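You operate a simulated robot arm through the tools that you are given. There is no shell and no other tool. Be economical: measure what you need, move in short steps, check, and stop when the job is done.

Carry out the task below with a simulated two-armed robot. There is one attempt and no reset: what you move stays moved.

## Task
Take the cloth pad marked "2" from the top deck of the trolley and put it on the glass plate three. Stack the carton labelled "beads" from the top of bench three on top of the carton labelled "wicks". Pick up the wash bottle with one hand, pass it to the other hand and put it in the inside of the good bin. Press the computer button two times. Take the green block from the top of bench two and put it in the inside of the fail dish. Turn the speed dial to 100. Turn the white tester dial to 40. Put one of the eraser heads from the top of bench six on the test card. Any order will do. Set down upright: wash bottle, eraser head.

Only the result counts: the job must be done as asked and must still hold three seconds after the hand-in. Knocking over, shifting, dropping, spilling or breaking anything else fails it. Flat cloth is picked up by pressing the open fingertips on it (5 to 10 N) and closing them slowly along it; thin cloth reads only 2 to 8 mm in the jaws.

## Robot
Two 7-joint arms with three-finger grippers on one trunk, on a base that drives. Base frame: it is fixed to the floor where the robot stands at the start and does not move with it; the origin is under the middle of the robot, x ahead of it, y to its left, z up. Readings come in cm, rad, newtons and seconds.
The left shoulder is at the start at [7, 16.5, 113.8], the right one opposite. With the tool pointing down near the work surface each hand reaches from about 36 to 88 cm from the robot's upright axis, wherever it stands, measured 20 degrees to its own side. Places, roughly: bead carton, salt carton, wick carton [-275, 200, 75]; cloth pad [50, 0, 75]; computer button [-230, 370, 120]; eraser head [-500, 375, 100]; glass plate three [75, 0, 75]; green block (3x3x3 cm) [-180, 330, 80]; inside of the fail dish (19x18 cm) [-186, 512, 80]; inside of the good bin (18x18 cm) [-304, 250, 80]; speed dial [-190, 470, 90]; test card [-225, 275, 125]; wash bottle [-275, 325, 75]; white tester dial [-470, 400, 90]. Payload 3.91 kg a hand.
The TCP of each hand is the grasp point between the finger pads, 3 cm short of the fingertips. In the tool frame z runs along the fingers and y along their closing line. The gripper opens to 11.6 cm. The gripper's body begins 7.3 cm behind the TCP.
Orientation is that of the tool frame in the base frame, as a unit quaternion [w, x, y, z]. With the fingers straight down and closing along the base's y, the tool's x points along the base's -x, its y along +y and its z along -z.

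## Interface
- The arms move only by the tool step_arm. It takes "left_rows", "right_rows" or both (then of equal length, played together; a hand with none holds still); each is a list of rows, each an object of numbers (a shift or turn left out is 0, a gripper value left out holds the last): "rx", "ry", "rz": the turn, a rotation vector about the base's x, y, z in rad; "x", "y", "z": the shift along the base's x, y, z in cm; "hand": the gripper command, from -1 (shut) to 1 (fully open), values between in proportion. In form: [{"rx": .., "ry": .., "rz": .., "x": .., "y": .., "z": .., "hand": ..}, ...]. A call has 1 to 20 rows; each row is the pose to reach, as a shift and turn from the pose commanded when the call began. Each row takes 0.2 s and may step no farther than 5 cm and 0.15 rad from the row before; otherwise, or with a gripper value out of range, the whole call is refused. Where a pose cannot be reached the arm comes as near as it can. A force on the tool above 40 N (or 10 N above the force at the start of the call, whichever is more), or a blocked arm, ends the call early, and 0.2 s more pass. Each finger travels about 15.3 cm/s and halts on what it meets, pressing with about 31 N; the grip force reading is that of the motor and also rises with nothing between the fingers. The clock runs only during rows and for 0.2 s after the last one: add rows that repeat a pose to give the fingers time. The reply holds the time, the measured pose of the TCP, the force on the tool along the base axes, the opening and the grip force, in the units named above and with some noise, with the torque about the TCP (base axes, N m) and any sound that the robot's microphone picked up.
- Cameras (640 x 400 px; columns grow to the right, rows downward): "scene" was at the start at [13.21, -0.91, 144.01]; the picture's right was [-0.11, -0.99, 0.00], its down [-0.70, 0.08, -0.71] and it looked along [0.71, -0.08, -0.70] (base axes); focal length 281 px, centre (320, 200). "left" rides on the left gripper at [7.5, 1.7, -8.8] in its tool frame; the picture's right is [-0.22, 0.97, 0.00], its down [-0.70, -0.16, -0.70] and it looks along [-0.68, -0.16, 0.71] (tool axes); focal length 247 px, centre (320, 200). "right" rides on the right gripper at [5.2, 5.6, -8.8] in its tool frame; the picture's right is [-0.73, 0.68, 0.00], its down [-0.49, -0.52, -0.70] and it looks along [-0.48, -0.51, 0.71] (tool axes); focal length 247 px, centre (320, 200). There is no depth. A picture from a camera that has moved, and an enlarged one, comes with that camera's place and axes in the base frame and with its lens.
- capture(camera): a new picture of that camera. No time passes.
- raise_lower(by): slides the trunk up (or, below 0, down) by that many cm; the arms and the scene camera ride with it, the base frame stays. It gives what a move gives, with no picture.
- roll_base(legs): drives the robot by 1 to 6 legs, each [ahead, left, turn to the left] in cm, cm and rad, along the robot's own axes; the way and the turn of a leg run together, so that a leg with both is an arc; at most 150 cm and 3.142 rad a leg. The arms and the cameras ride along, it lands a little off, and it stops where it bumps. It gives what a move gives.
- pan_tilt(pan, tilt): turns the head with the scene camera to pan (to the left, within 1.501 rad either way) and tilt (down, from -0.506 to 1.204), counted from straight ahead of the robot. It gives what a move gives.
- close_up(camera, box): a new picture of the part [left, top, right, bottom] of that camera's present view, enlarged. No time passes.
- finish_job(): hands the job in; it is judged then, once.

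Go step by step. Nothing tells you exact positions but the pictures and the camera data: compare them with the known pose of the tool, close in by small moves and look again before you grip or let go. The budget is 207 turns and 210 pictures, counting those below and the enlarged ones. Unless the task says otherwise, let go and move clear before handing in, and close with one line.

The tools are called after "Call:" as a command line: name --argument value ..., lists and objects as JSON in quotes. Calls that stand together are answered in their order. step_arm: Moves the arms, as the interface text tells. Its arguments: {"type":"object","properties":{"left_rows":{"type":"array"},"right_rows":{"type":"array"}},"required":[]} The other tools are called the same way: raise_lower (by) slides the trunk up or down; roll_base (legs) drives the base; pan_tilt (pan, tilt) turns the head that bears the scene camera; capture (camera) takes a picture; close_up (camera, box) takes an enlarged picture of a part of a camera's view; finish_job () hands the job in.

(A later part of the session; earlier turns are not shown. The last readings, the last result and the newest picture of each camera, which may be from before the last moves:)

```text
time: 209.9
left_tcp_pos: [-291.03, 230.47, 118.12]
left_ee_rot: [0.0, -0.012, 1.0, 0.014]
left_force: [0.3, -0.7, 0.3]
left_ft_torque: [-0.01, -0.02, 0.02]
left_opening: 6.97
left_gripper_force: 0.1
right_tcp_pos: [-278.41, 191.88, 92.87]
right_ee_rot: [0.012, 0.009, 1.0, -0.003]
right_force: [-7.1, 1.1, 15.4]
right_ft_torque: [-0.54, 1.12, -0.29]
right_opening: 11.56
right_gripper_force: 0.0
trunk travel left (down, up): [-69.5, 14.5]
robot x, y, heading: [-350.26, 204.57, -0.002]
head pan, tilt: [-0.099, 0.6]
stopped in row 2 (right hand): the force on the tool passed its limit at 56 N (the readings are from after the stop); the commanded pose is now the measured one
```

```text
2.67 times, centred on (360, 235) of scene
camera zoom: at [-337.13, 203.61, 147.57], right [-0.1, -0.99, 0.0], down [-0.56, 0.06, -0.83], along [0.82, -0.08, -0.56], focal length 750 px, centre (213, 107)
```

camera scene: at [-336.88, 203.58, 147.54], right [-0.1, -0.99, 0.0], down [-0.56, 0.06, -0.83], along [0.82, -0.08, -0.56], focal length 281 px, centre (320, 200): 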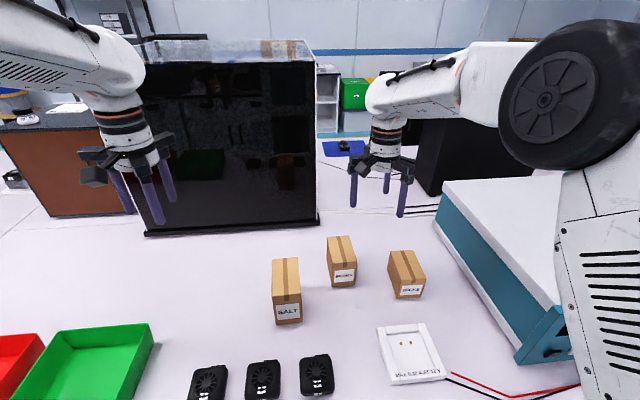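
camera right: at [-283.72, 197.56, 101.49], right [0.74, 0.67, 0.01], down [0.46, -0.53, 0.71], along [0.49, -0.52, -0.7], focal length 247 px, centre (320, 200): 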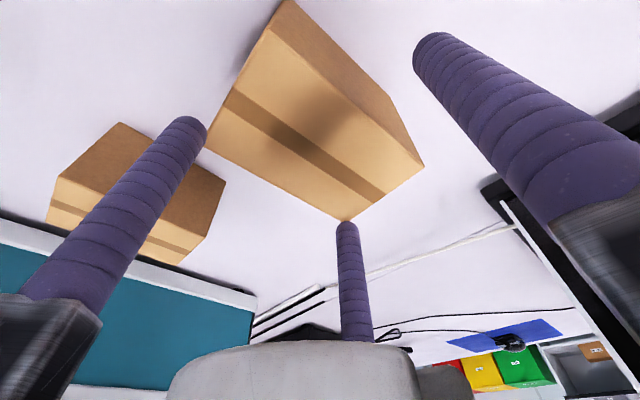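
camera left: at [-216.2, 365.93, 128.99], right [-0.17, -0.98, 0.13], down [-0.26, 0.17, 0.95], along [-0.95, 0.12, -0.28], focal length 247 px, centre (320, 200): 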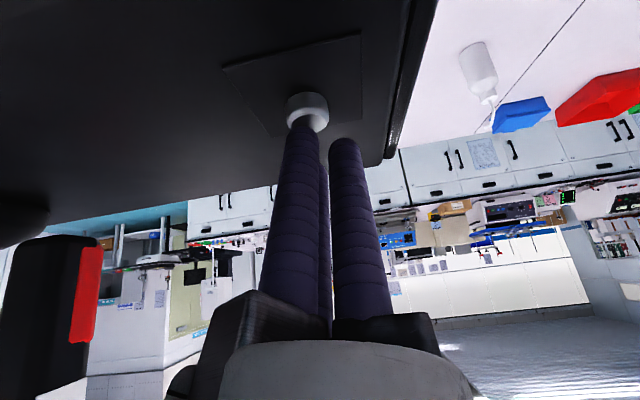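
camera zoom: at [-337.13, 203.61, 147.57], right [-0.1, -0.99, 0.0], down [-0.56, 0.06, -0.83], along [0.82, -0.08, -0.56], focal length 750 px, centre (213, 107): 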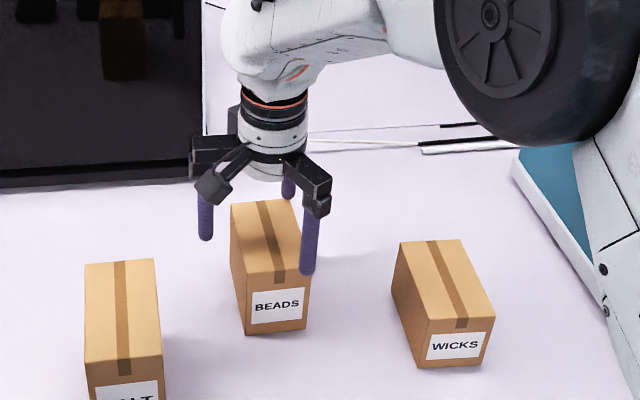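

The contact torque shows a finger landed on the carton's front right corner: the hand behaves as the three-finger gripper in the pictures, with one finger on +y and a pair on -y. I'll lift, shift 1.5 cm toward -y so the pair clears the face, and check.

Call:
step_arm --right_rows '[{"z": 1}, {"z": 5}, {"y": -1.5, "z": 5}, {"y": -1.5, "z": 5}]'

Call:
capture --camera "right"

Call:
close_up --camera "scene" --box '[280, 200, 440, 300]'

```text
time: 210.9
left_tcp_pos: [-290.79, 230.4, 117.98]
left_ee_rot: [-0.001, -0.011, 1.0, 0.014]
left_force: [-0.2, 0.1, 0.1]
left_ft_torque: [-0.06, 0.0, -0.01]
left_opening: 6.97
left_gripper_force: 0.1
right_tcp_pos: [-278.15, 190.13, 97.66]
right_ee_rot: [0.013, 0.009, 1.0, -0.003]
right_force: [-1.4, 0.1, -0.5]
right_ft_torque: [0.0, 0.01, 0.02]
right_opening: 11.59
right_gripper_force: 0.1
trunk travel left (down, up): [-69.5, 14.5]
robot x, y, heading: [-350.92, 204.58, -0.003]
head pan, tilt: [-0.099, 0.6]
```

```text
123 pictures are left
camera right: at [-283.49, 195.98, 106.35], right [0.74, 0.67, 0.01], down [0.46, -0.53, 0.71], along [0.48, -0.52, -0.7], focal length 247 px, centre (320, 200)
```

right: 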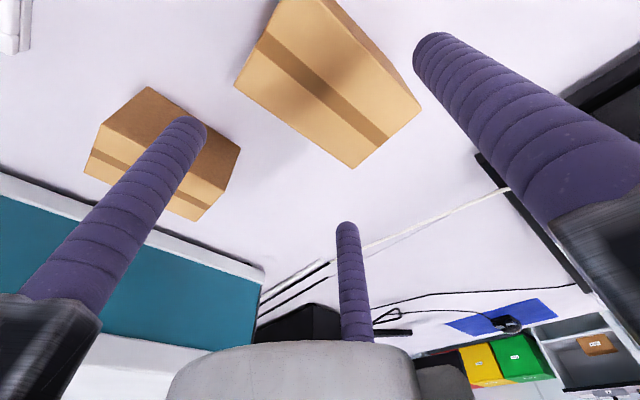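

```text
4.00 times, centred on (360, 250) of scene
camera zoom: at [-336.88, 203.61, 147.54], right [-0.1, -0.99, 0.0], down [-0.56, 0.06, -0.82], along [0.82, -0.08, -0.57], focal length 1124 px, centre (160, 0)
```

zoom: 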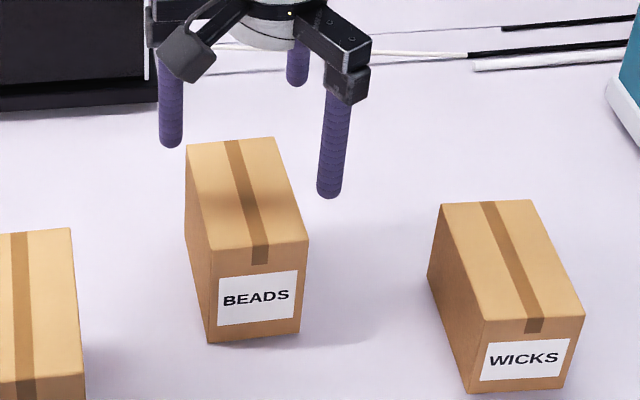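

The right camera gives BEADS at x -283.5…-272.6 and y 188.0…195.1. The hand is now centred to straddle it, so I'll descend.

Call:
step_arm --right_rows '[{"ry": 0.026, "z": -3}, {"ry": 0.026, "z": -5}, {"ry": 0.026, "z": -7}, {"ry": 0.026, "z": -9}, {"ry": 0.026, "z": -11}, {"ry": 0.026, "z": -11}]'

Call:
capture --camera "right"

Call:
close_up --camera "scene" --box '[280, 200, 440, 300]'

```text
time: 212.3
left_tcp_pos: [-290.65, 230.41, 118.12]
left_ee_rot: [-0.001, -0.012, 1.0, 0.015]
left_force: [0.0, -1.0, -0.2]
left_ft_torque: [-0.03, 0.02, 0.01]
left_opening: 6.98
left_gripper_force: 0.1
right_tcp_pos: [-278.26, 190.25, 86.59]
right_ee_rot: [0.0, 0.009, 1.0, -0.002]
right_force: [0.2, -0.5, 0.2]
right_ft_torque: [0.01, -0.03, -0.01]
right_opening: 11.6
right_gripper_force: 0.2
trunk travel left (down, up): [-69.5, 14.5]
robot x, y, heading: [-351.03, 204.75, -0.004]
head pan, tilt: [-0.099, 0.6]
```

```text
121 pictures are left
camera right: at [-283.27, 195.98, 95.44], right [0.74, 0.67, 0.0], down [0.48, -0.53, 0.7], along [0.47, -0.52, -0.71], focal length 247 px, centre (320, 200)
```

right: 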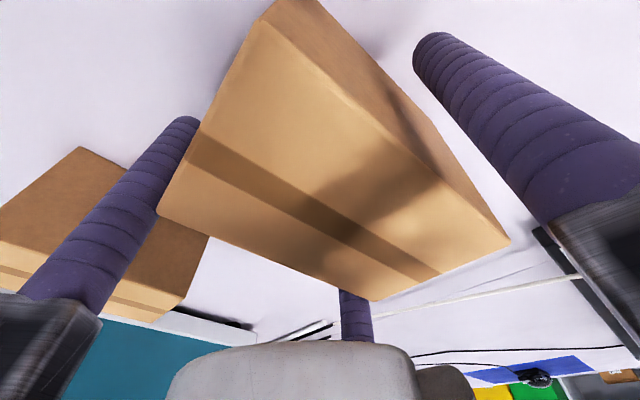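

```text
4.00 times, centred on (360, 250) of scene
camera zoom: at [-336.9, 203.57, 147.55], right [-0.1, -0.99, 0.0], down [-0.56, 0.06, -0.83], along [0.82, -0.08, -0.56], focal length 1124 px, centre (160, 0)
```

zoom: 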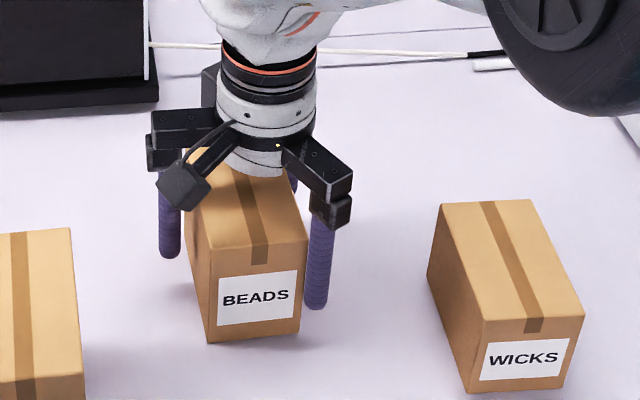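

The fingers straddle BEADS cleanly, so I'll close slowly.

Call:
step_arm --right_rows '[{"hand": 0.8}, {"hand": 0.7}, {"hand": 0.6}, {"hand": 0.5}, {"hand": 0.4}, {"hand": 0.4}]'

Call:
capture --camera "right"

Call:
close_up --camera "scene" --box '[280, 200, 440, 300]'

```text
time: 213.7
left_tcp_pos: [-290.63, 230.42, 118.05]
left_ee_rot: [-0.001, -0.012, 1.0, 0.015]
left_force: [-0.3, -0.2, -0.7]
left_ft_torque: [-0.02, -0.01, 0.0]
left_opening: 6.94
left_gripper_force: 0.0
right_tcp_pos: [-278.18, 190.15, 86.62]
right_ee_rot: [-0.001, 0.008, 1.0, -0.003]
right_force: [-0.2, 0.8, -0.3]
right_ft_torque: [0.19, -0.02, 0.05]
right_opening: 9.84
right_gripper_force: 31.1
trunk travel left (down, up): [-69.5, 14.5]
robot x, y, heading: [-350.58, 204.36, -0.003]
head pan, tilt: [-0.099, 0.6]
```

```text
119 pictures are left
camera right: at [-283.27, 195.99, 95.43], right [0.74, 0.67, -0.01], down [0.48, -0.53, 0.7], along [0.47, -0.52, -0.71], focal length 247 px, centre (320, 200)
```

right: 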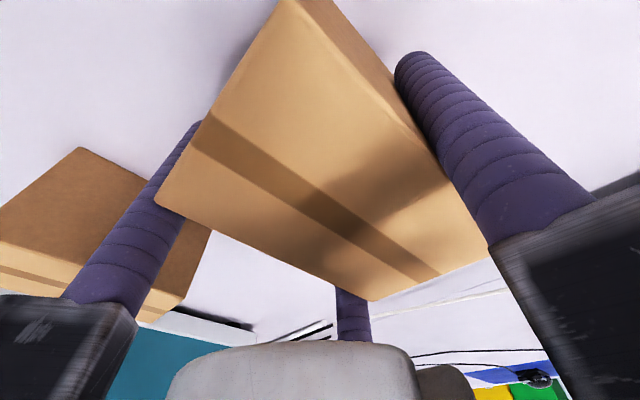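

```text
4.00 times, centred on (360, 250) of scene
camera zoom: at [-336.88, 203.58, 147.54], right [-0.1, -0.99, 0.0], down [-0.56, 0.06, -0.82], along [0.82, -0.08, -0.57], focal length 1124 px, centre (160, 0)
```

zoom: 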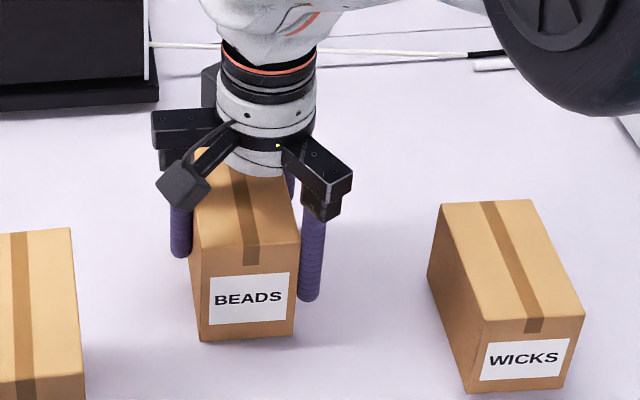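

BEADS is gripped firmly. I'll lift it and move it over WICKS.

Call:
step_arm --right_rows '[{"z": 1, "hand": 0.2}, {"z": 4}, {"z": 8}, {"z": 12}, {"z": 14}, {"x": -2, "y": -4, "z": 14}, {"x": -4, "y": -8, "z": 14}, {"x": -5, "y": -12, "z": 14}, {"x": -5, "y": -12, "z": 14}]'

Call:
capture --camera "scene"

Call:
capture --camera "right"

```text
time: 215.7
left_tcp_pos: [-290.74, 230.47, 118.05]
left_ee_rot: [-0.001, -0.012, 1.0, 0.015]
left_force: [0.1, 0.0, -0.9]
left_ft_torque: [-0.02, 0.01, 0.02]
left_opening: 6.96
left_gripper_force: 0.2
right_tcp_pos: [-283.12, 178.24, 100.63]
right_ee_rot: [-0.002, 0.008, 1.0, -0.003]
right_force: [0.1, 0.5, -4.9]
right_ft_torque: [-0.1, 0.0, 0.01]
right_opening: 9.83
right_gripper_force: 31.2
trunk travel left (down, up): [-69.5, 14.5]
robot x, y, heading: [-350.69, 204.15, -0.006]
head pan, tilt: [-0.099, 0.6]
```

```text
117 pictures are left
camera scene: at [-336.8, 203.62, 147.53], right [-0.1, -0.99, 0.0], down [-0.56, 0.06, -0.82], along [0.82, -0.08, -0.57], focal length 281 px, centre (320, 200)
```

scene: 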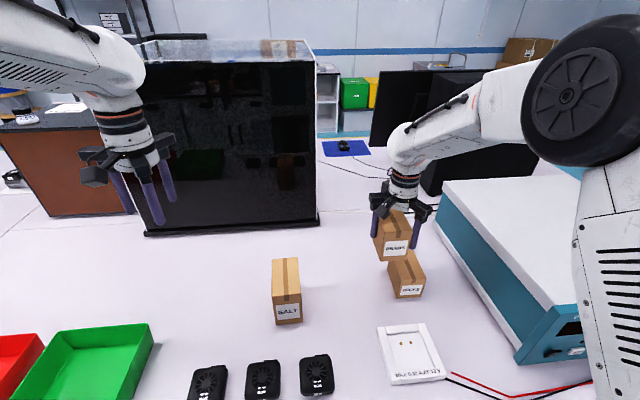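

```text
116 pictures are left
camera right: at [-288.21, 184.11, 109.39], right [0.74, 0.67, -0.01], down [0.48, -0.53, 0.7], along [0.47, -0.52, -0.71], focal length 247 px, centre (320, 200)
```

right: 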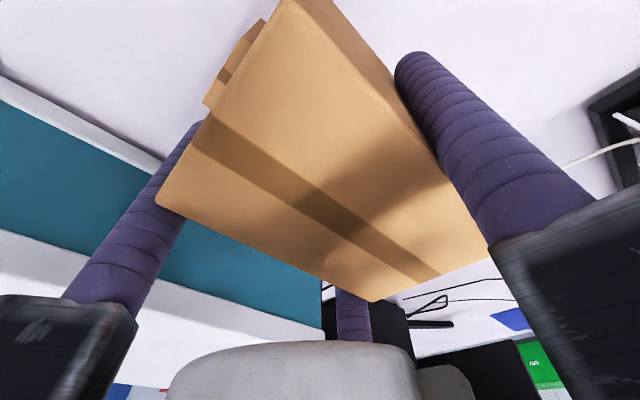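

Held well. I'll move the rest of the way and compare the edges.

Call:
step_arm --right_rows '[{"x": -1, "y": -3}, {"x": -1.8, "y": -5}, {"x": -1.8, "y": -5, "z": -2}, {"x": -1.8, "y": -5, "z": -3.5}, {"x": -1.8, "y": -5, "z": -3.5}]'

Call:
close_up --camera "scene" --box '[340, 190, 468, 270]'

Call:
close_up --camera "scene" --box '[340, 250, 468, 330]'

```text
time: 216.9
left_tcp_pos: [-290.72, 230.45, 118.1]
left_ee_rot: [-0.001, -0.012, 1.0, 0.016]
left_force: [-0.4, -0.7, -0.7]
left_ft_torque: [-0.03, 0.0, 0.02]
left_opening: 6.97
left_gripper_force: 0.1
right_tcp_pos: [-284.99, 173.13, 97.01]
right_ee_rot: [-0.002, 0.009, 1.0, -0.003]
right_force: [-0.2, -0.1, -4.6]
right_ft_torque: [-0.06, 0.02, 0.0]
right_opening: 9.81
right_gripper_force: 30.9
trunk travel left (down, up): [-69.5, 14.5]
robot x, y, heading: [-351.22, 204.78, -0.004]
head pan, tilt: [-0.099, 0.6]
```

```text
5.00 times, centred on (404, 230) of scene
camera zoom: at [-336.87, 203.56, 147.54], right [-0.1, -0.99, 0.0], down [-0.56, 0.06, -0.82], along [0.82, -0.08, -0.57], focal length 1405 px, centre (-100, 50)
```

zoom: 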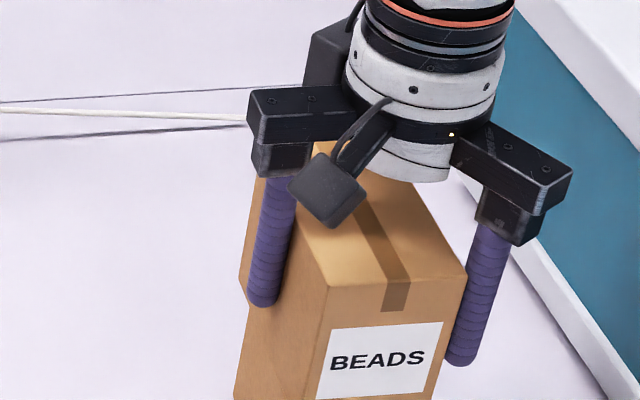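

```text
5.00 times, centred on (404, 290) of scene
camera zoom: at [-336.87, 203.56, 147.54], right [-0.1, -0.99, 0.0], down [-0.56, 0.06, -0.82], along [0.82, -0.08, -0.57], focal length 1405 px, centre (-100, -250)
```

zoom: 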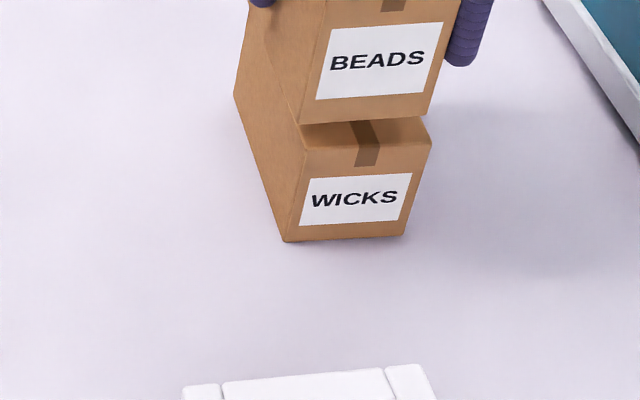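

BEADS needs to go about 0.5 cm back and 0.6 cm right to line up. I'll adjust and lower gently.

Call:
step_arm --right_rows '[{"x": 0.5, "y": -0.6}, {"x": 0.5, "y": -0.6, "z": -0.8}, {"x": 0.5, "y": -0.6, "z": -1.3}, {"x": 0.5, "y": -0.6, "z": -1.6}, {"x": 0.5, "y": -0.6, "z": -1.6}]'

Call:
close_up --camera "scene" --box '[340, 230, 468, 310]'

```text
time: 218.1
left_tcp_pos: [-290.72, 230.51, 118.15]
left_ee_rot: [-0.002, -0.012, 1.0, 0.015]
left_force: [0.3, 0.0, -0.9]
left_ft_torque: [-0.03, -0.02, 0.02]
left_opening: 6.95
left_gripper_force: 0.1
right_tcp_pos: [-284.46, 172.6, 95.42]
right_ee_rot: [0.0, 0.009, 1.0, -0.003]
right_force: [-0.6, -0.3, -4.7]
right_ft_torque: [-0.08, 0.03, 0.01]
right_opening: 9.81
right_gripper_force: 31.3
trunk travel left (down, up): [-69.5, 14.5]
robot x, y, heading: [-350.65, 204.73, -0.001]
head pan, tilt: [-0.099, 0.6]
```

```text
5.00 times, centred on (404, 270) of scene
camera zoom: at [-336.82, 203.55, 147.53], right [-0.1, -0.99, 0.0], down [-0.56, 0.06, -0.82], along [0.82, -0.08, -0.57], focal length 1405 px, centre (-100, -150)
```

zoom: 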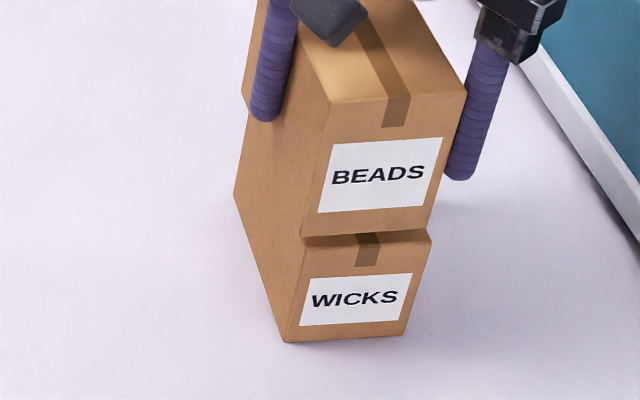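

The alignment looks right, so I lower until contact.

Call:
step_arm --right_rows '[{"y": -0.1, "z": -0.3}, {"y": -0.1, "z": -0.5}, {"y": -0.1, "z": -0.7}, {"y": -0.1, "z": -0.7}]'

```text
time: 219.1
left_tcp_pos: [-290.71, 230.47, 118.12]
left_ee_rot: [-0.002, -0.012, 1.0, 0.016]
left_force: [0.0, 0.8, -0.1]
left_ft_torque: [0.0, 0.0, -0.02]
left_opening: 6.94
left_gripper_force: 0.0
right_tcp_pos: [-284.48, 172.39, 94.69]
right_ee_rot: [-0.002, 0.009, 1.0, -0.003]
right_force: [-0.1, -0.1, -5.5]
right_ft_torque: [-0.07, 0.03, 0.01]
right_opening: 9.8
right_gripper_force: 30.8
trunk travel left (down, up): [-69.5, 14.5]
robot x, y, heading: [-350.96, 204.34, -0.006]
head pan, tilt: [-0.099, 0.6]
```

Call:
step_arm --right_rows '[{"z": -0.2}, {"z": -0.4}, {"z": -0.4}]'

Call:
close_up --camera "scene" --box '[340, 230, 468, 310]'

```text
time: 219.9
left_tcp_pos: [-290.79, 230.43, 118.12]
left_ee_rot: [-0.001, -0.011, 1.0, 0.014]
left_force: [-0.5, 0.1, -0.6]
left_ft_torque: [-0.01, 0.01, -0.02]
left_opening: 6.95
left_gripper_force: 0.0
right_tcp_pos: [-284.5, 172.5, 94.71]
right_ee_rot: [0.001, 0.009, 1.0, -0.003]
right_force: [0.3, -1.6, 12.1]
right_ft_torque: [0.6, 0.82, 0.04]
right_opening: 9.83
right_gripper_force: 30.9
trunk travel left (down, up): [-69.5, 14.5]
robot x, y, heading: [-350.99, 204.51, -0.002]
head pan, tilt: [-0.099, 0.6]
```

```text
5.00 times, centred on (404, 270) of scene
camera zoom: at [-337.02, 203.61, 147.58], right [-0.1, -0.99, 0.0], down [-0.56, 0.06, -0.83], along [0.82, -0.08, -0.56], focal length 1405 px, centre (-100, -150)
```

zoom: 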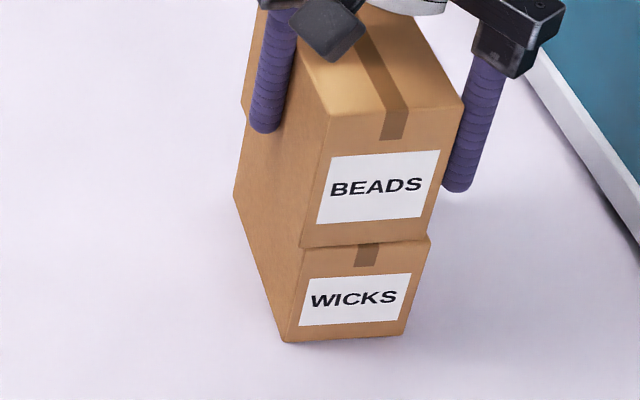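

In contact and aligned. I'll release and lift.

Call:
step_arm --right_rows '[{"z": 0.2, "hand": 0.75}, {"z": 0.2, "hand": 0.85}, {"z": 0.2, "hand": 1}, {"z": 0.2, "hand": 1}, {"z": 3}, {"z": 7}, {"z": 11}, {"z": 15}]'

Call:
capture --camera "scene"

```text
time: 221.7
left_tcp_pos: [-290.86, 230.52, 118.14]
left_ee_rot: [0.0, -0.011, 1.0, 0.015]
left_force: [-0.3, 0.5, 0.1]
left_ft_torque: [0.02, -0.05, -0.02]
left_opening: 6.97
left_gripper_force: 0.0
right_tcp_pos: [-284.78, 172.49, 109.54]
right_ee_rot: [-0.001, 0.009, 1.0, -0.003]
right_force: [0.0, 0.0, 0.2]
right_ft_torque: [-0.04, -0.01, 0.0]
right_opening: 11.62
right_gripper_force: 0.1
trunk travel left (down, up): [-69.5, 14.5]
robot x, y, heading: [-350.85, 204.41, -0.005]
head pan, tilt: [-0.099, 0.6]
```

```text
111 pictures are left
camera scene: at [-337.01, 203.6, 147.55], right [-0.1, -0.99, 0.0], down [-0.56, 0.06, -0.83], along [0.82, -0.08, -0.56], focal length 281 px, centre (320, 200)
```

scene: 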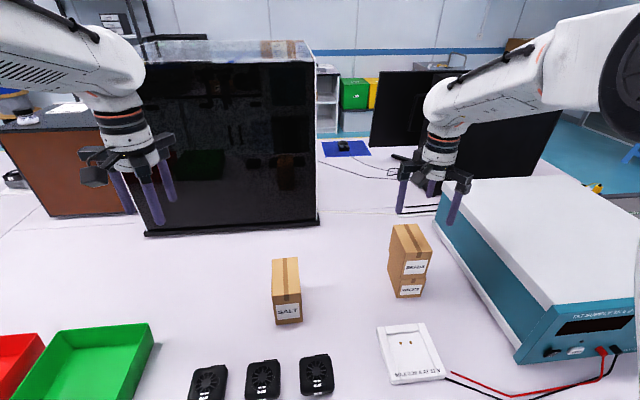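

BEADS is stacked on WICKS. Next is the wash bottle at about (-275, 330): the right hand will take the body from the side, then pass it to the left hand, which will hold the cap from above. I'll drive over and look closely.

Call:
roll_base --legs '[[-30, 0, 0.005], [0, 135, 0]]'

Call:
pan_tilt --pan 0 --tilt 0.5

Call:
capture --camera "scene"

Call:
close_up --camera "scene" --box '[280, 140, 440, 240]'

```text
time: 230.1
left_tcp_pos: [-321.05, 365.2, 118.16]
left_ee_rot: [-0.001, -0.013, 1.0, 0.015]
left_force: [-0.3, 0.2, -0.2]
left_ft_torque: [-0.02, 0.0, 0.01]
left_opening: 6.96
left_gripper_force: 0.0
right_tcp_pos: [-314.77, 307.19, 109.37]
right_ee_rot: [0.0, 0.008, 1.0, -0.003]
right_force: [-0.5, 1.2, 0.1]
right_ft_torque: [0.0, -0.01, 0.0]
right_opening: 11.6
right_gripper_force: 0.1
trunk travel left (down, up): [-69.5, 14.5]
robot x, y, heading: [-380.86, 339.39, 0.003]
head pan, tilt: [-0.099, 0.6]
```

```text
time: 230.8
left_tcp_pos: [-321.11, 365.18, 118.03]
left_ee_rot: [-0.001, -0.015, 1.0, 0.016]
left_force: [0.2, 0.7, 0.1]
left_ft_torque: [0.02, 0.04, 0.01]
left_opening: 6.98
left_gripper_force: 0.1
right_tcp_pos: [-314.77, 307.24, 109.33]
right_ee_rot: [-0.002, 0.007, 1.0, -0.002]
right_force: [0.6, -0.7, 0.1]
right_ft_torque: [0.02, 0.01, 0.0]
right_opening: 11.61
right_gripper_force: 0.1
trunk travel left (down, up): [-69.5, 14.5]
robot x, y, heading: [-381.05, 339.15, 0.001]
head pan, tilt: [0.0, 0.499]
```

```text
110 pictures are left
camera scene: at [-366.8, 339.08, 148.45], right [0.0, -1.0, 0.0], down [-0.48, 0.0, -0.88], along [0.88, 0.0, -0.48], focal length 281 px, centre (320, 200)
```

scene: 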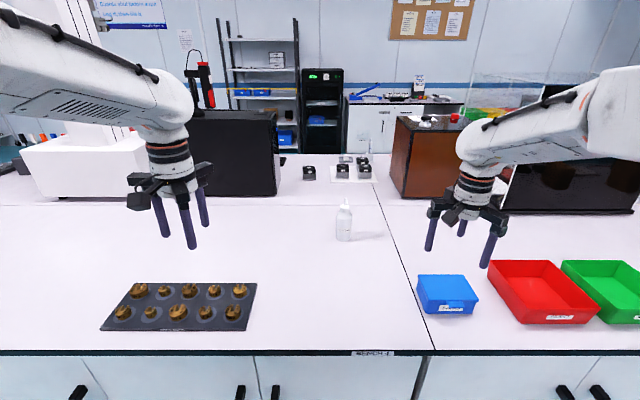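

```text
4.00 times, centred on (360, 190) of scene
camera zoom: at [-366.8, 339.08, 148.45], right [0.0, -1.0, 0.0], down [-0.48, 0.0, -0.88], along [0.88, 0.0, -0.48], focal length 1124 px, centre (160, 240)
```

zoom: 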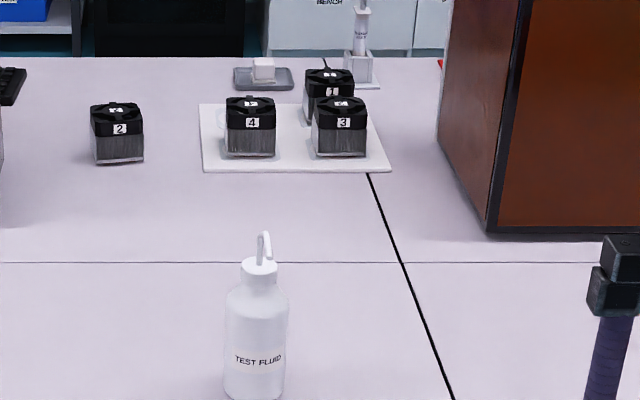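

The bottle is about 6.2 cm wide with a 12 cm body, its cap up to about 15.7 cm and the tube top about 18.7 cm, standing at about (-273, 329.3). I'll shift the base, lower the trunk and pitch the right hand 70° forward.

Call:
roll_base --legs '[[0, 15, 0]]'

Call:
raise_lower --by -16

Call:
step_arm --right_rows '[{"z": 3, "x": 2}, {"ry": -0.13, "x": 4, "y": 1, "z": 6}, {"ry": -0.26, "x": 6, "y": 2, "z": 9}, {"ry": -0.39, "x": 8, "y": 3, "z": 10}, {"ry": -0.52, "x": 9, "y": 4, "z": 10}, {"ry": -0.65, "x": 10, "y": 5, "z": 10}, {"ry": -0.78, "x": 11, "y": 6, "z": 10}, {"ry": -0.91, "x": 12, "y": 6, "z": 10}, {"ry": -1.04, "x": 13, "y": 6, "z": 10}, {"ry": -1.17, "x": 14, "y": 6, "z": 10}, {"ry": -1.22, "x": 15, "y": 6, "z": 10}, {"ry": -1.22, "x": 15, "y": 6, "z": 10}]'

Call:
capture --camera "scene"

Call:
capture --camera "right"

```text
time: 232.2
left_tcp_pos: [-321.11, 379.96, 118.15]
left_ee_rot: [-0.001, -0.014, 1.0, 0.016]
left_force: [0.3, -0.2, 0.4]
left_ft_torque: [0.04, 0.0, 0.01]
left_opening: 6.97
left_gripper_force: 0.0
right_tcp_pos: [-314.67, 321.84, 109.35]
right_ee_rot: [-0.001, 0.007, 1.0, -0.002]
right_force: [0.1, -0.1, 0.0]
right_ft_torque: [0.01, 0.01, -0.02]
right_opening: 11.59
right_gripper_force: 0.1
trunk travel left (down, up): [-69.5, 14.5]
robot x, y, heading: [-380.48, 354.19, -0.002]
head pan, tilt: [0.0, 0.499]
```

```text
time: 234.0
left_tcp_pos: [-321.1, 380.06, 102.11]
left_ee_rot: [-0.001, -0.014, 1.0, 0.015]
left_force: [0.0, -1.6, -0.1]
left_ft_torque: [0.0, -0.02, -0.02]
left_opening: 6.95
left_gripper_force: 0.1
right_tcp_pos: [-314.71, 322.04, 93.26]
right_ee_rot: [-0.001, 0.009, 1.0, -0.002]
right_force: [-0.8, 0.0, 0.4]
right_ft_torque: [0.0, -0.01, 0.04]
right_opening: 11.59
right_gripper_force: 0.0
trunk travel left (down, up): [-53.5, 30.5]
robot x, y, heading: [-380.48, 353.69, -0.001]
head pan, tilt: [0.0, 0.499]
```

```text
time: 236.6
left_tcp_pos: [-321.14, 380.14, 102.09]
left_ee_rot: [-0.001, -0.014, 1.0, 0.015]
left_force: [-0.5, -0.5, 0.3]
left_ft_torque: [-0.02, 0.01, 0.05]
left_opening: 6.97
left_gripper_force: 0.0
right_tcp_pos: [-299.66, 328.11, 103.35]
right_ee_rot: [0.572, 0.007, 0.82, 0.003]
right_force: [0.1, 0.4, 0.0]
right_ft_torque: [0.02, -0.01, -0.03]
right_opening: 11.6
right_gripper_force: 0.1
trunk travel left (down, up): [-53.5, 30.5]
robot x, y, heading: [-381.09, 354.05, 0.006]
head pan, tilt: [0.0, 0.499]
```

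```text
108 pictures are left
camera scene: at [-366.84, 353.92, 132.46], right [0.0, -1.0, 0.0], down [-0.48, 0.0, -0.88], along [0.88, 0.0, -0.48], focal length 281 px, centre (320, 200)
```

scene: 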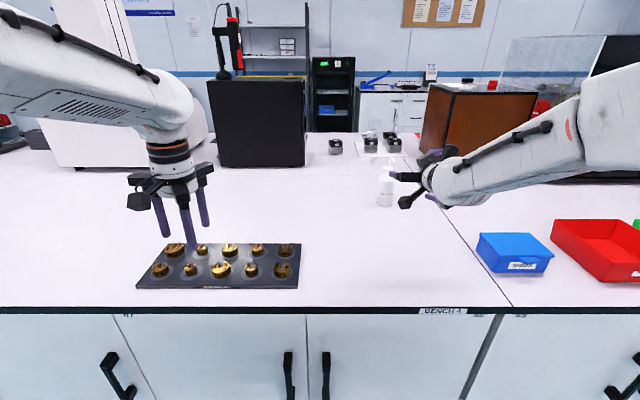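

```text
107 pictures are left
camera right: at [-309.71, 333.89, 101.58], right [0.26, 0.67, 0.7], down [-0.49, -0.53, 0.69], along [0.83, -0.52, 0.19], focal length 247 px, centre (320, 200)
```

right: 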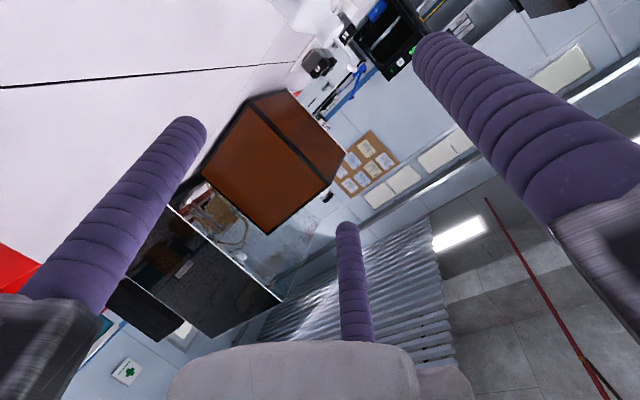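

The pitch is reached. I'll lower the hand toward bottle mid-height, set a medium opening and refine the bottle position.

Call:
step_arm --right_rows '[{"z": -4, "hand": 0.69}, {"z": -8}, {"z": -12}, {"z": -14}, {"z": -14}]'

Call:
close_up --camera "scene" --box '[340, 140, 468, 220]'

Call:
capture --camera "right"

```text
time: 237.8
left_tcp_pos: [-321.01, 380.01, 102.02]
left_ee_rot: [-0.001, -0.014, 1.0, 0.015]
left_force: [-0.7, 0.6, -0.9]
left_ft_torque: [-0.01, 0.0, -0.03]
left_opening: 6.96
left_gripper_force: 0.1
right_tcp_pos: [-299.69, 328.16, 89.34]
right_ee_rot: [0.573, 0.007, 0.82, 0.003]
right_force: [-0.2, 0.2, -0.3]
right_ft_torque: [0.04, 0.0, 0.02]
right_opening: 9.78
right_gripper_force: 0.0
trunk travel left (down, up): [-53.5, 30.5]
robot x, y, heading: [-380.78, 353.86, 0.003]
head pan, tilt: [0.0, 0.499]
```

```text
5.00 times, centred on (404, 180) of scene
camera zoom: at [-366.83, 353.93, 132.45], right [0.0, -1.0, 0.0], down [-0.48, 0.0, -0.88], along [0.88, 0.0, -0.48], focal length 1405 px, centre (-100, 300)
```

zoom: 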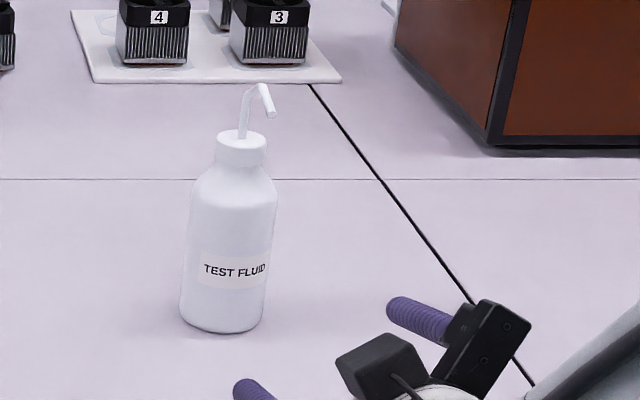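

```text
105 pictures are left
camera right: at [-309.72, 333.84, 87.58], right [0.26, 0.67, 0.7], down [-0.49, -0.53, 0.69], along [0.83, -0.52, 0.19], focal length 247 px, centre (320, 200)
```

right: 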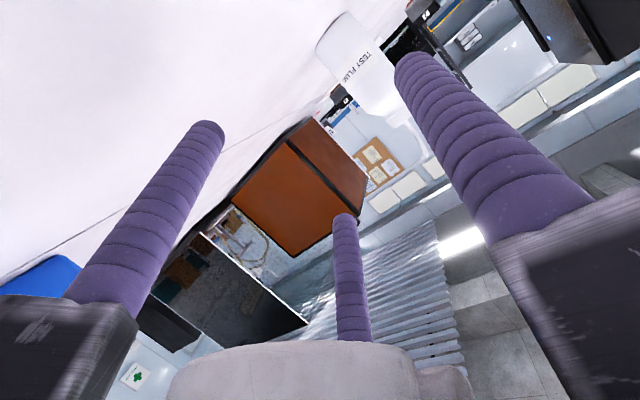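

The bottle axis is confirmed at about (-272.7, 329.3). I'll lower to grasp height and drive until the fingers are just short of it.

Call:
step_arm --right_rows '[{"z": -1.2}, {"z": -2.5}, {"z": -2.5}]'

Call:
roll_base --legs '[[17, 0, 0]]'

Call:
close_up --camera "scene" --box '[320, 140, 480, 240]'

Call:
capture --camera "right"

```text
time: 238.6
left_tcp_pos: [-321.04, 380.04, 102.09]
left_ee_rot: [-0.002, -0.014, 1.0, 0.014]
left_force: [0.2, 0.4, -0.4]
left_ft_torque: [-0.01, -0.01, 0.0]
left_opening: 6.96
left_gripper_force: 0.1
right_tcp_pos: [-299.74, 327.99, 86.88]
right_ee_rot: [0.572, 0.008, 0.82, 0.002]
right_force: [0.5, -0.3, 0.0]
right_ft_torque: [-0.03, 0.0, -0.01]
right_opening: 9.79
right_gripper_force: 0.0
trunk travel left (down, up): [-53.5, 30.5]
robot x, y, heading: [-381.05, 354.06, 0.003]
head pan, tilt: [0.0, 0.499]
```

```text
time: 240.1
left_tcp_pos: [-303.94, 380.03, 102.1]
left_ee_rot: [-0.001, -0.013, 1.0, 0.015]
left_force: [0.2, 0.1, -1.1]
left_ft_torque: [-0.03, 0.04, 0.0]
left_opening: 6.95
left_gripper_force: 0.0
right_tcp_pos: [-282.59, 328.04, 86.89]
right_ee_rot: [0.572, 0.008, 0.82, 0.002]
right_force: [0.0, 0.2, 0.2]
right_ft_torque: [0.03, -0.01, 0.01]
right_opening: 9.81
right_gripper_force: 0.0
trunk travel left (down, up): [-53.5, 30.5]
robot x, y, heading: [-364.22, 354.07, 0.002]
head pan, tilt: [0.0, 0.499]
```

```text
4.00 times, centred on (400, 190) of scene
camera zoom: at [-349.7, 353.92, 132.44], right [0.0, -1.0, 0.0], down [-0.48, 0.0, -0.88], along [0.88, 0.0, -0.48], focal length 1124 px, centre (0, 240)
```

zoom: 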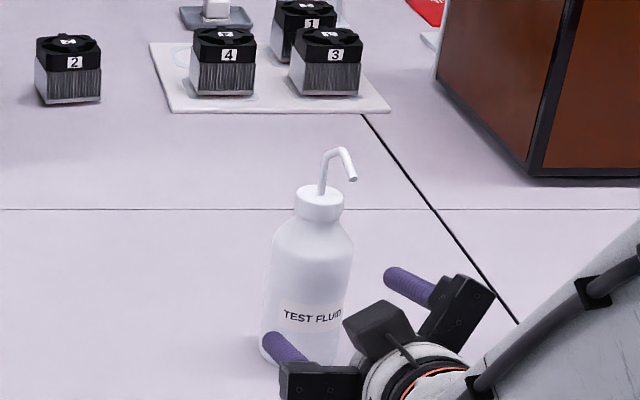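

```text
103 pictures are left
camera right: at [-292.66, 333.8, 85.06], right [0.26, 0.67, 0.7], down [-0.49, -0.53, 0.69], along [0.83, -0.52, 0.19], focal length 247 px, centre (320, 200)
```

right: 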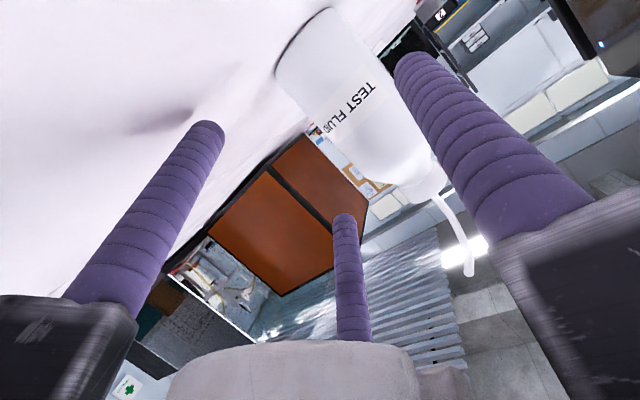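

The bottle is centred at about y 329.7. I'll open slightly wider and advance around the body.

Call:
step_arm --right_rows '[{"y": 0.2, "z": 0.1, "hand": 0.79}, {"x": 2.5, "y": 0.2, "z": 0.1}, {"x": 5, "y": 0.2, "z": 0.1}, {"x": 7, "y": 0.2, "z": 0.1}, {"x": 8.7, "y": 0.2, "z": 0.1}, {"x": 8.7, "y": 0.2, "z": 0.1}]'

Call:
close_up --camera "scene" --box '[320, 140, 480, 240]'

Call:
capture --camera "right"

```text
time: 241.5
left_tcp_pos: [-304.11, 380.03, 102.14]
left_ee_rot: [-0.001, -0.013, 1.0, 0.015]
left_force: [-1.1, -1.0, -0.1]
left_ft_torque: [0.05, -0.04, 0.03]
left_opening: 6.97
left_gripper_force: 0.0
right_tcp_pos: [-274.13, 328.24, 86.95]
right_ee_rot: [0.571, 0.009, 0.821, 0.001]
right_force: [-0.3, 0.0, -0.1]
right_ft_torque: [-0.02, 0.0, -0.01]
right_opening: 10.37
right_gripper_force: 0.1
trunk travel left (down, up): [-53.5, 30.5]
robot x, y, heading: [-363.92, 353.75, -0.001]
head pan, tilt: [0.0, 0.499]
```

```text
4.00 times, centred on (400, 190) of scene
camera zoom: at [-349.83, 353.92, 132.46], right [0.0, -1.0, 0.0], down [-0.48, 0.0, -0.88], along [0.88, 0.0, -0.48], focal length 1124 px, centre (0, 240)
```

zoom: 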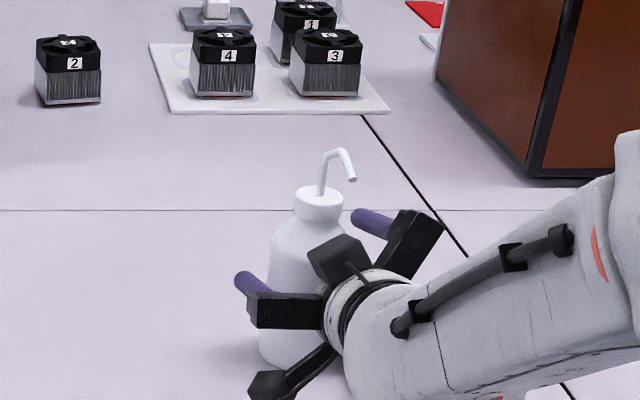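

```text
101 pictures are left
camera right: at [-284.03, 334.0, 85.25], right [0.26, 0.67, 0.7], down [-0.49, -0.53, 0.69], along [0.83, -0.52, 0.19], focal length 247 px, centre (320, 200)
```

right: 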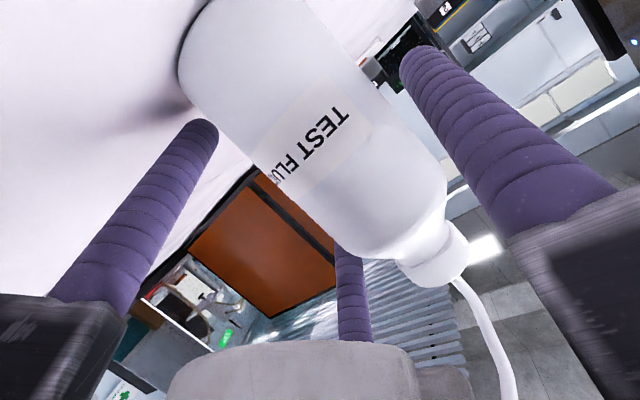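

The body is between the fingers with no contact. I'll close partway, drop 4 mm, then close fully and slowly.

Call:
step_arm --right_rows '[{"hand": 0.66}, {"z": -0.4, "hand": 0.62}, {"z": -0.4, "hand": 0.56}, {"z": -0.4, "hand": 0.5}, {"z": -0.4, "hand": 0.42}, {"z": -0.4, "hand": 0.35}, {"z": -0.4, "hand": 0.35}]'

Call:
capture --camera "right"

Call:
close_up --camera "scene" --box '[320, 140, 480, 240]'

```text
time: 243.1
left_tcp_pos: [-304.03, 380.02, 101.96]
left_ee_rot: [-0.002, -0.013, 1.0, 0.015]
left_force: [0.0, 0.5, -0.3]
left_ft_torque: [0.01, 0.01, -0.02]
left_opening: 6.98
left_gripper_force: 0.0
right_tcp_pos: [-274.03, 328.13, 86.66]
right_ee_rot: [0.572, 0.008, 0.82, 0.002]
right_force: [1.4, -0.4, 1.7]
right_ft_torque: [-0.11, -0.06, 0.02]
right_opening: 8.52
right_gripper_force: 31.1
trunk travel left (down, up): [-53.5, 30.5]
robot x, y, heading: [-363.93, 354.28, 0.001]
head pan, tilt: [0.0, 0.499]
```

```text
100 pictures are left
camera right: at [-284.03, 334.02, 84.85], right [0.26, 0.67, 0.7], down [-0.49, -0.53, 0.69], along [0.83, -0.52, 0.19], focal length 247 px, centre (320, 200)
```

right: 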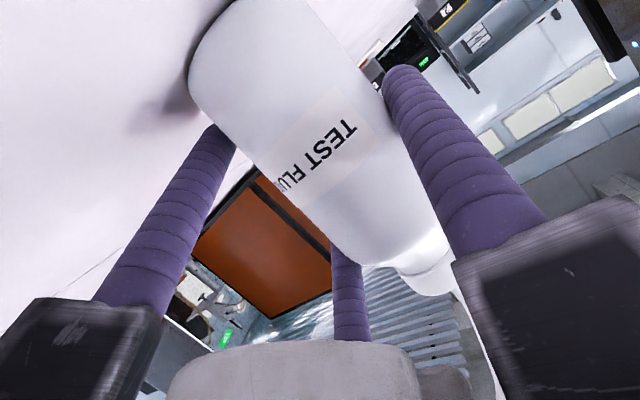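

```text
4.00 times, centred on (400, 190) of scene
camera zoom: at [-349.79, 353.91, 132.45], right [0.0, -1.0, 0.0], down [-0.48, 0.0, -0.88], along [0.88, 0.0, -0.48], focal length 1124 px, centre (0, 240)
```

zoom: 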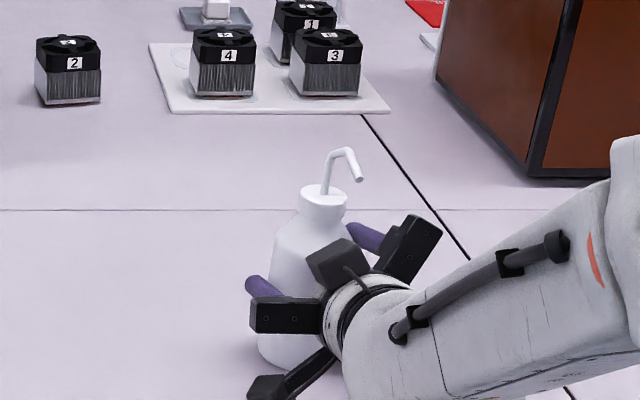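

Gripped at 8.5 cm. I'll lift it carefully and check that it's stable.

Call:
step_arm --right_rows '[{"z": 0.5}, {"z": 1.5}, {"z": 3.5}, {"z": 6}, {"z": 9}, {"z": 12}, {"z": 12}]'

Call:
capture --camera "right"

Call:
capture --camera "scene"

```text
time: 244.7
left_tcp_pos: [-304.03, 379.95, 101.99]
left_ee_rot: [-0.002, -0.013, 1.0, 0.015]
left_force: [0.1, 0.6, 0.3]
left_ft_torque: [0.02, -0.01, 0.03]
left_opening: 6.94
left_gripper_force: 0.0
right_tcp_pos: [-273.92, 328.16, 98.38]
right_ee_rot: [0.572, 0.008, 0.82, 0.002]
right_force: [0.8, -1.2, -2.0]
right_ft_torque: [-0.03, 0.0, 0.03]
right_opening: 8.51
right_gripper_force: 30.6
trunk travel left (down, up): [-53.5, 30.5]
robot x, y, heading: [-364.18, 354.12, -0.001]
head pan, tilt: [0.0, 0.499]
```

```text
98 pictures are left
camera right: at [-283.94, 333.97, 96.73], right [0.26, 0.67, 0.7], down [-0.49, -0.53, 0.69], along [0.83, -0.52, 0.19], focal length 247 px, centre (320, 200)
```

right: 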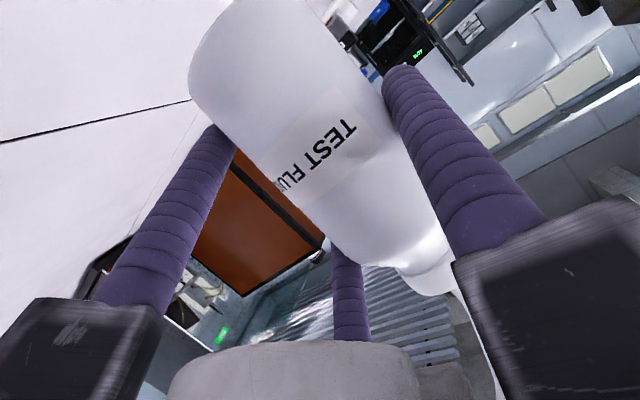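

```text
97 pictures are left
camera scene: at [-349.68, 353.89, 132.43], right [0.0, -1.0, 0.0], down [-0.48, 0.0, -0.88], along [0.88, 0.0, -0.48], focal length 281 px, centre (320, 200)
```

scene: 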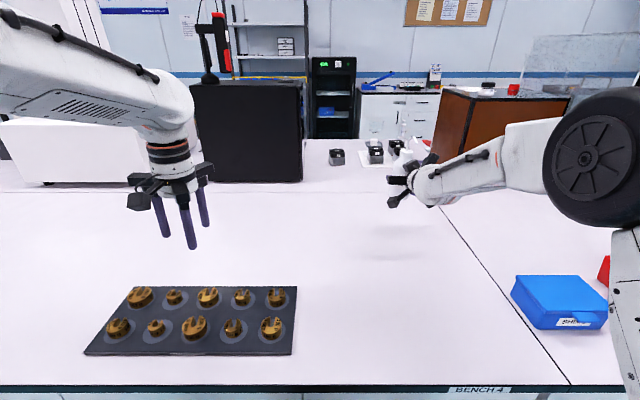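

The bottle is held steady. I'll bring it in toward the robot's midline so the left hand can reach its cap.

Call:
step_arm --right_rows '[{"x": -3, "y": 2}, {"x": -6, "y": 4}, {"x": -9, "y": 6}, {"x": -12, "y": 8}, {"x": -15, "y": 10}, {"x": -17, "y": 12}, {"x": -18, "y": 14}, {"x": -18, "y": 15}, {"x": -18, "y": 15}]'

Call:
pan_tilt --pan 0 --tilt 0.7

Call:
capture --camera "scene"

Call:
capture --camera "left"

```text
time: 246.7
left_tcp_pos: [-304.04, 379.92, 102.04]
left_ee_rot: [-0.002, -0.013, 1.0, 0.015]
left_force: [-0.5, 0.1, 0.5]
left_ft_torque: [0.0, -0.02, -0.01]
left_opening: 6.93
left_gripper_force: 0.0
right_tcp_pos: [-291.96, 342.85, 98.68]
right_ee_rot: [0.571, 0.014, 0.821, 0.006]
right_force: [-0.1, -0.7, -3.1]
right_ft_torque: [-0.03, 0.07, -0.02]
right_opening: 8.5
right_gripper_force: 31.2
trunk travel left (down, up): [-53.5, 30.5]
robot x, y, heading: [-364.01, 353.69, 0.007]
head pan, tilt: [0.0, 0.499]
```

```text
time: 247.4
left_tcp_pos: [-304.01, 380.0, 102.08]
left_ee_rot: [-0.002, -0.012, 1.0, 0.015]
left_force: [0.0, -0.4, -0.3]
left_ft_torque: [0.03, -0.01, -0.02]
left_opening: 6.94
left_gripper_force: 0.1
right_tcp_pos: [-292.01, 343.0, 98.83]
right_ee_rot: [0.572, 0.014, 0.82, 0.007]
right_force: [0.1, 1.2, -2.0]
right_ft_torque: [-0.04, 0.02, 0.02]
right_opening: 8.5
right_gripper_force: 30.9
trunk travel left (down, up): [-53.5, 30.5]
robot x, y, heading: [-363.94, 353.79, 0.001]
head pan, tilt: [0.0, 0.7]
```

```text
96 pictures are left
camera scene: at [-350.36, 353.91, 130.68], right [0.0, -1.0, 0.0], down [-0.64, 0.0, -0.77], along [0.77, 0.0, -0.64], focal length 281 px, centre (320, 200)
```

scene: 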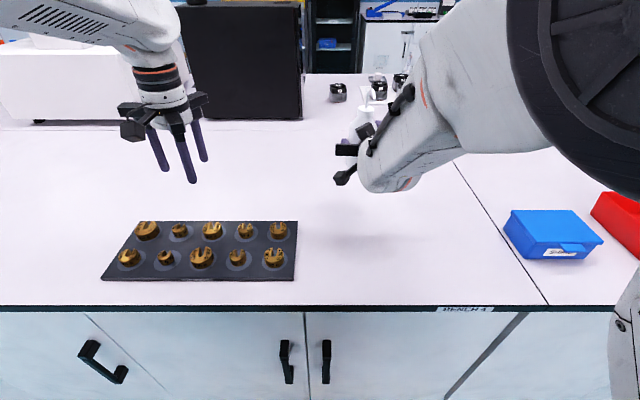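

```text
95 pictures are left
camera left: at [-311.56, 381.22, 110.98], right [0.2, 0.98, 0.03], down [0.7, -0.16, 0.69], along [0.68, -0.12, -0.72], focal length 247 px, centre (320, 200)
```

left: 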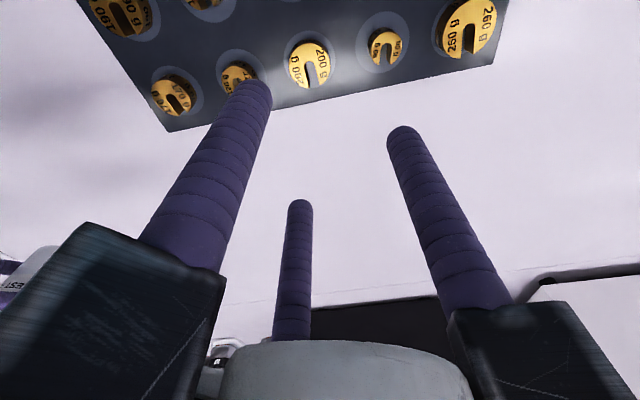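

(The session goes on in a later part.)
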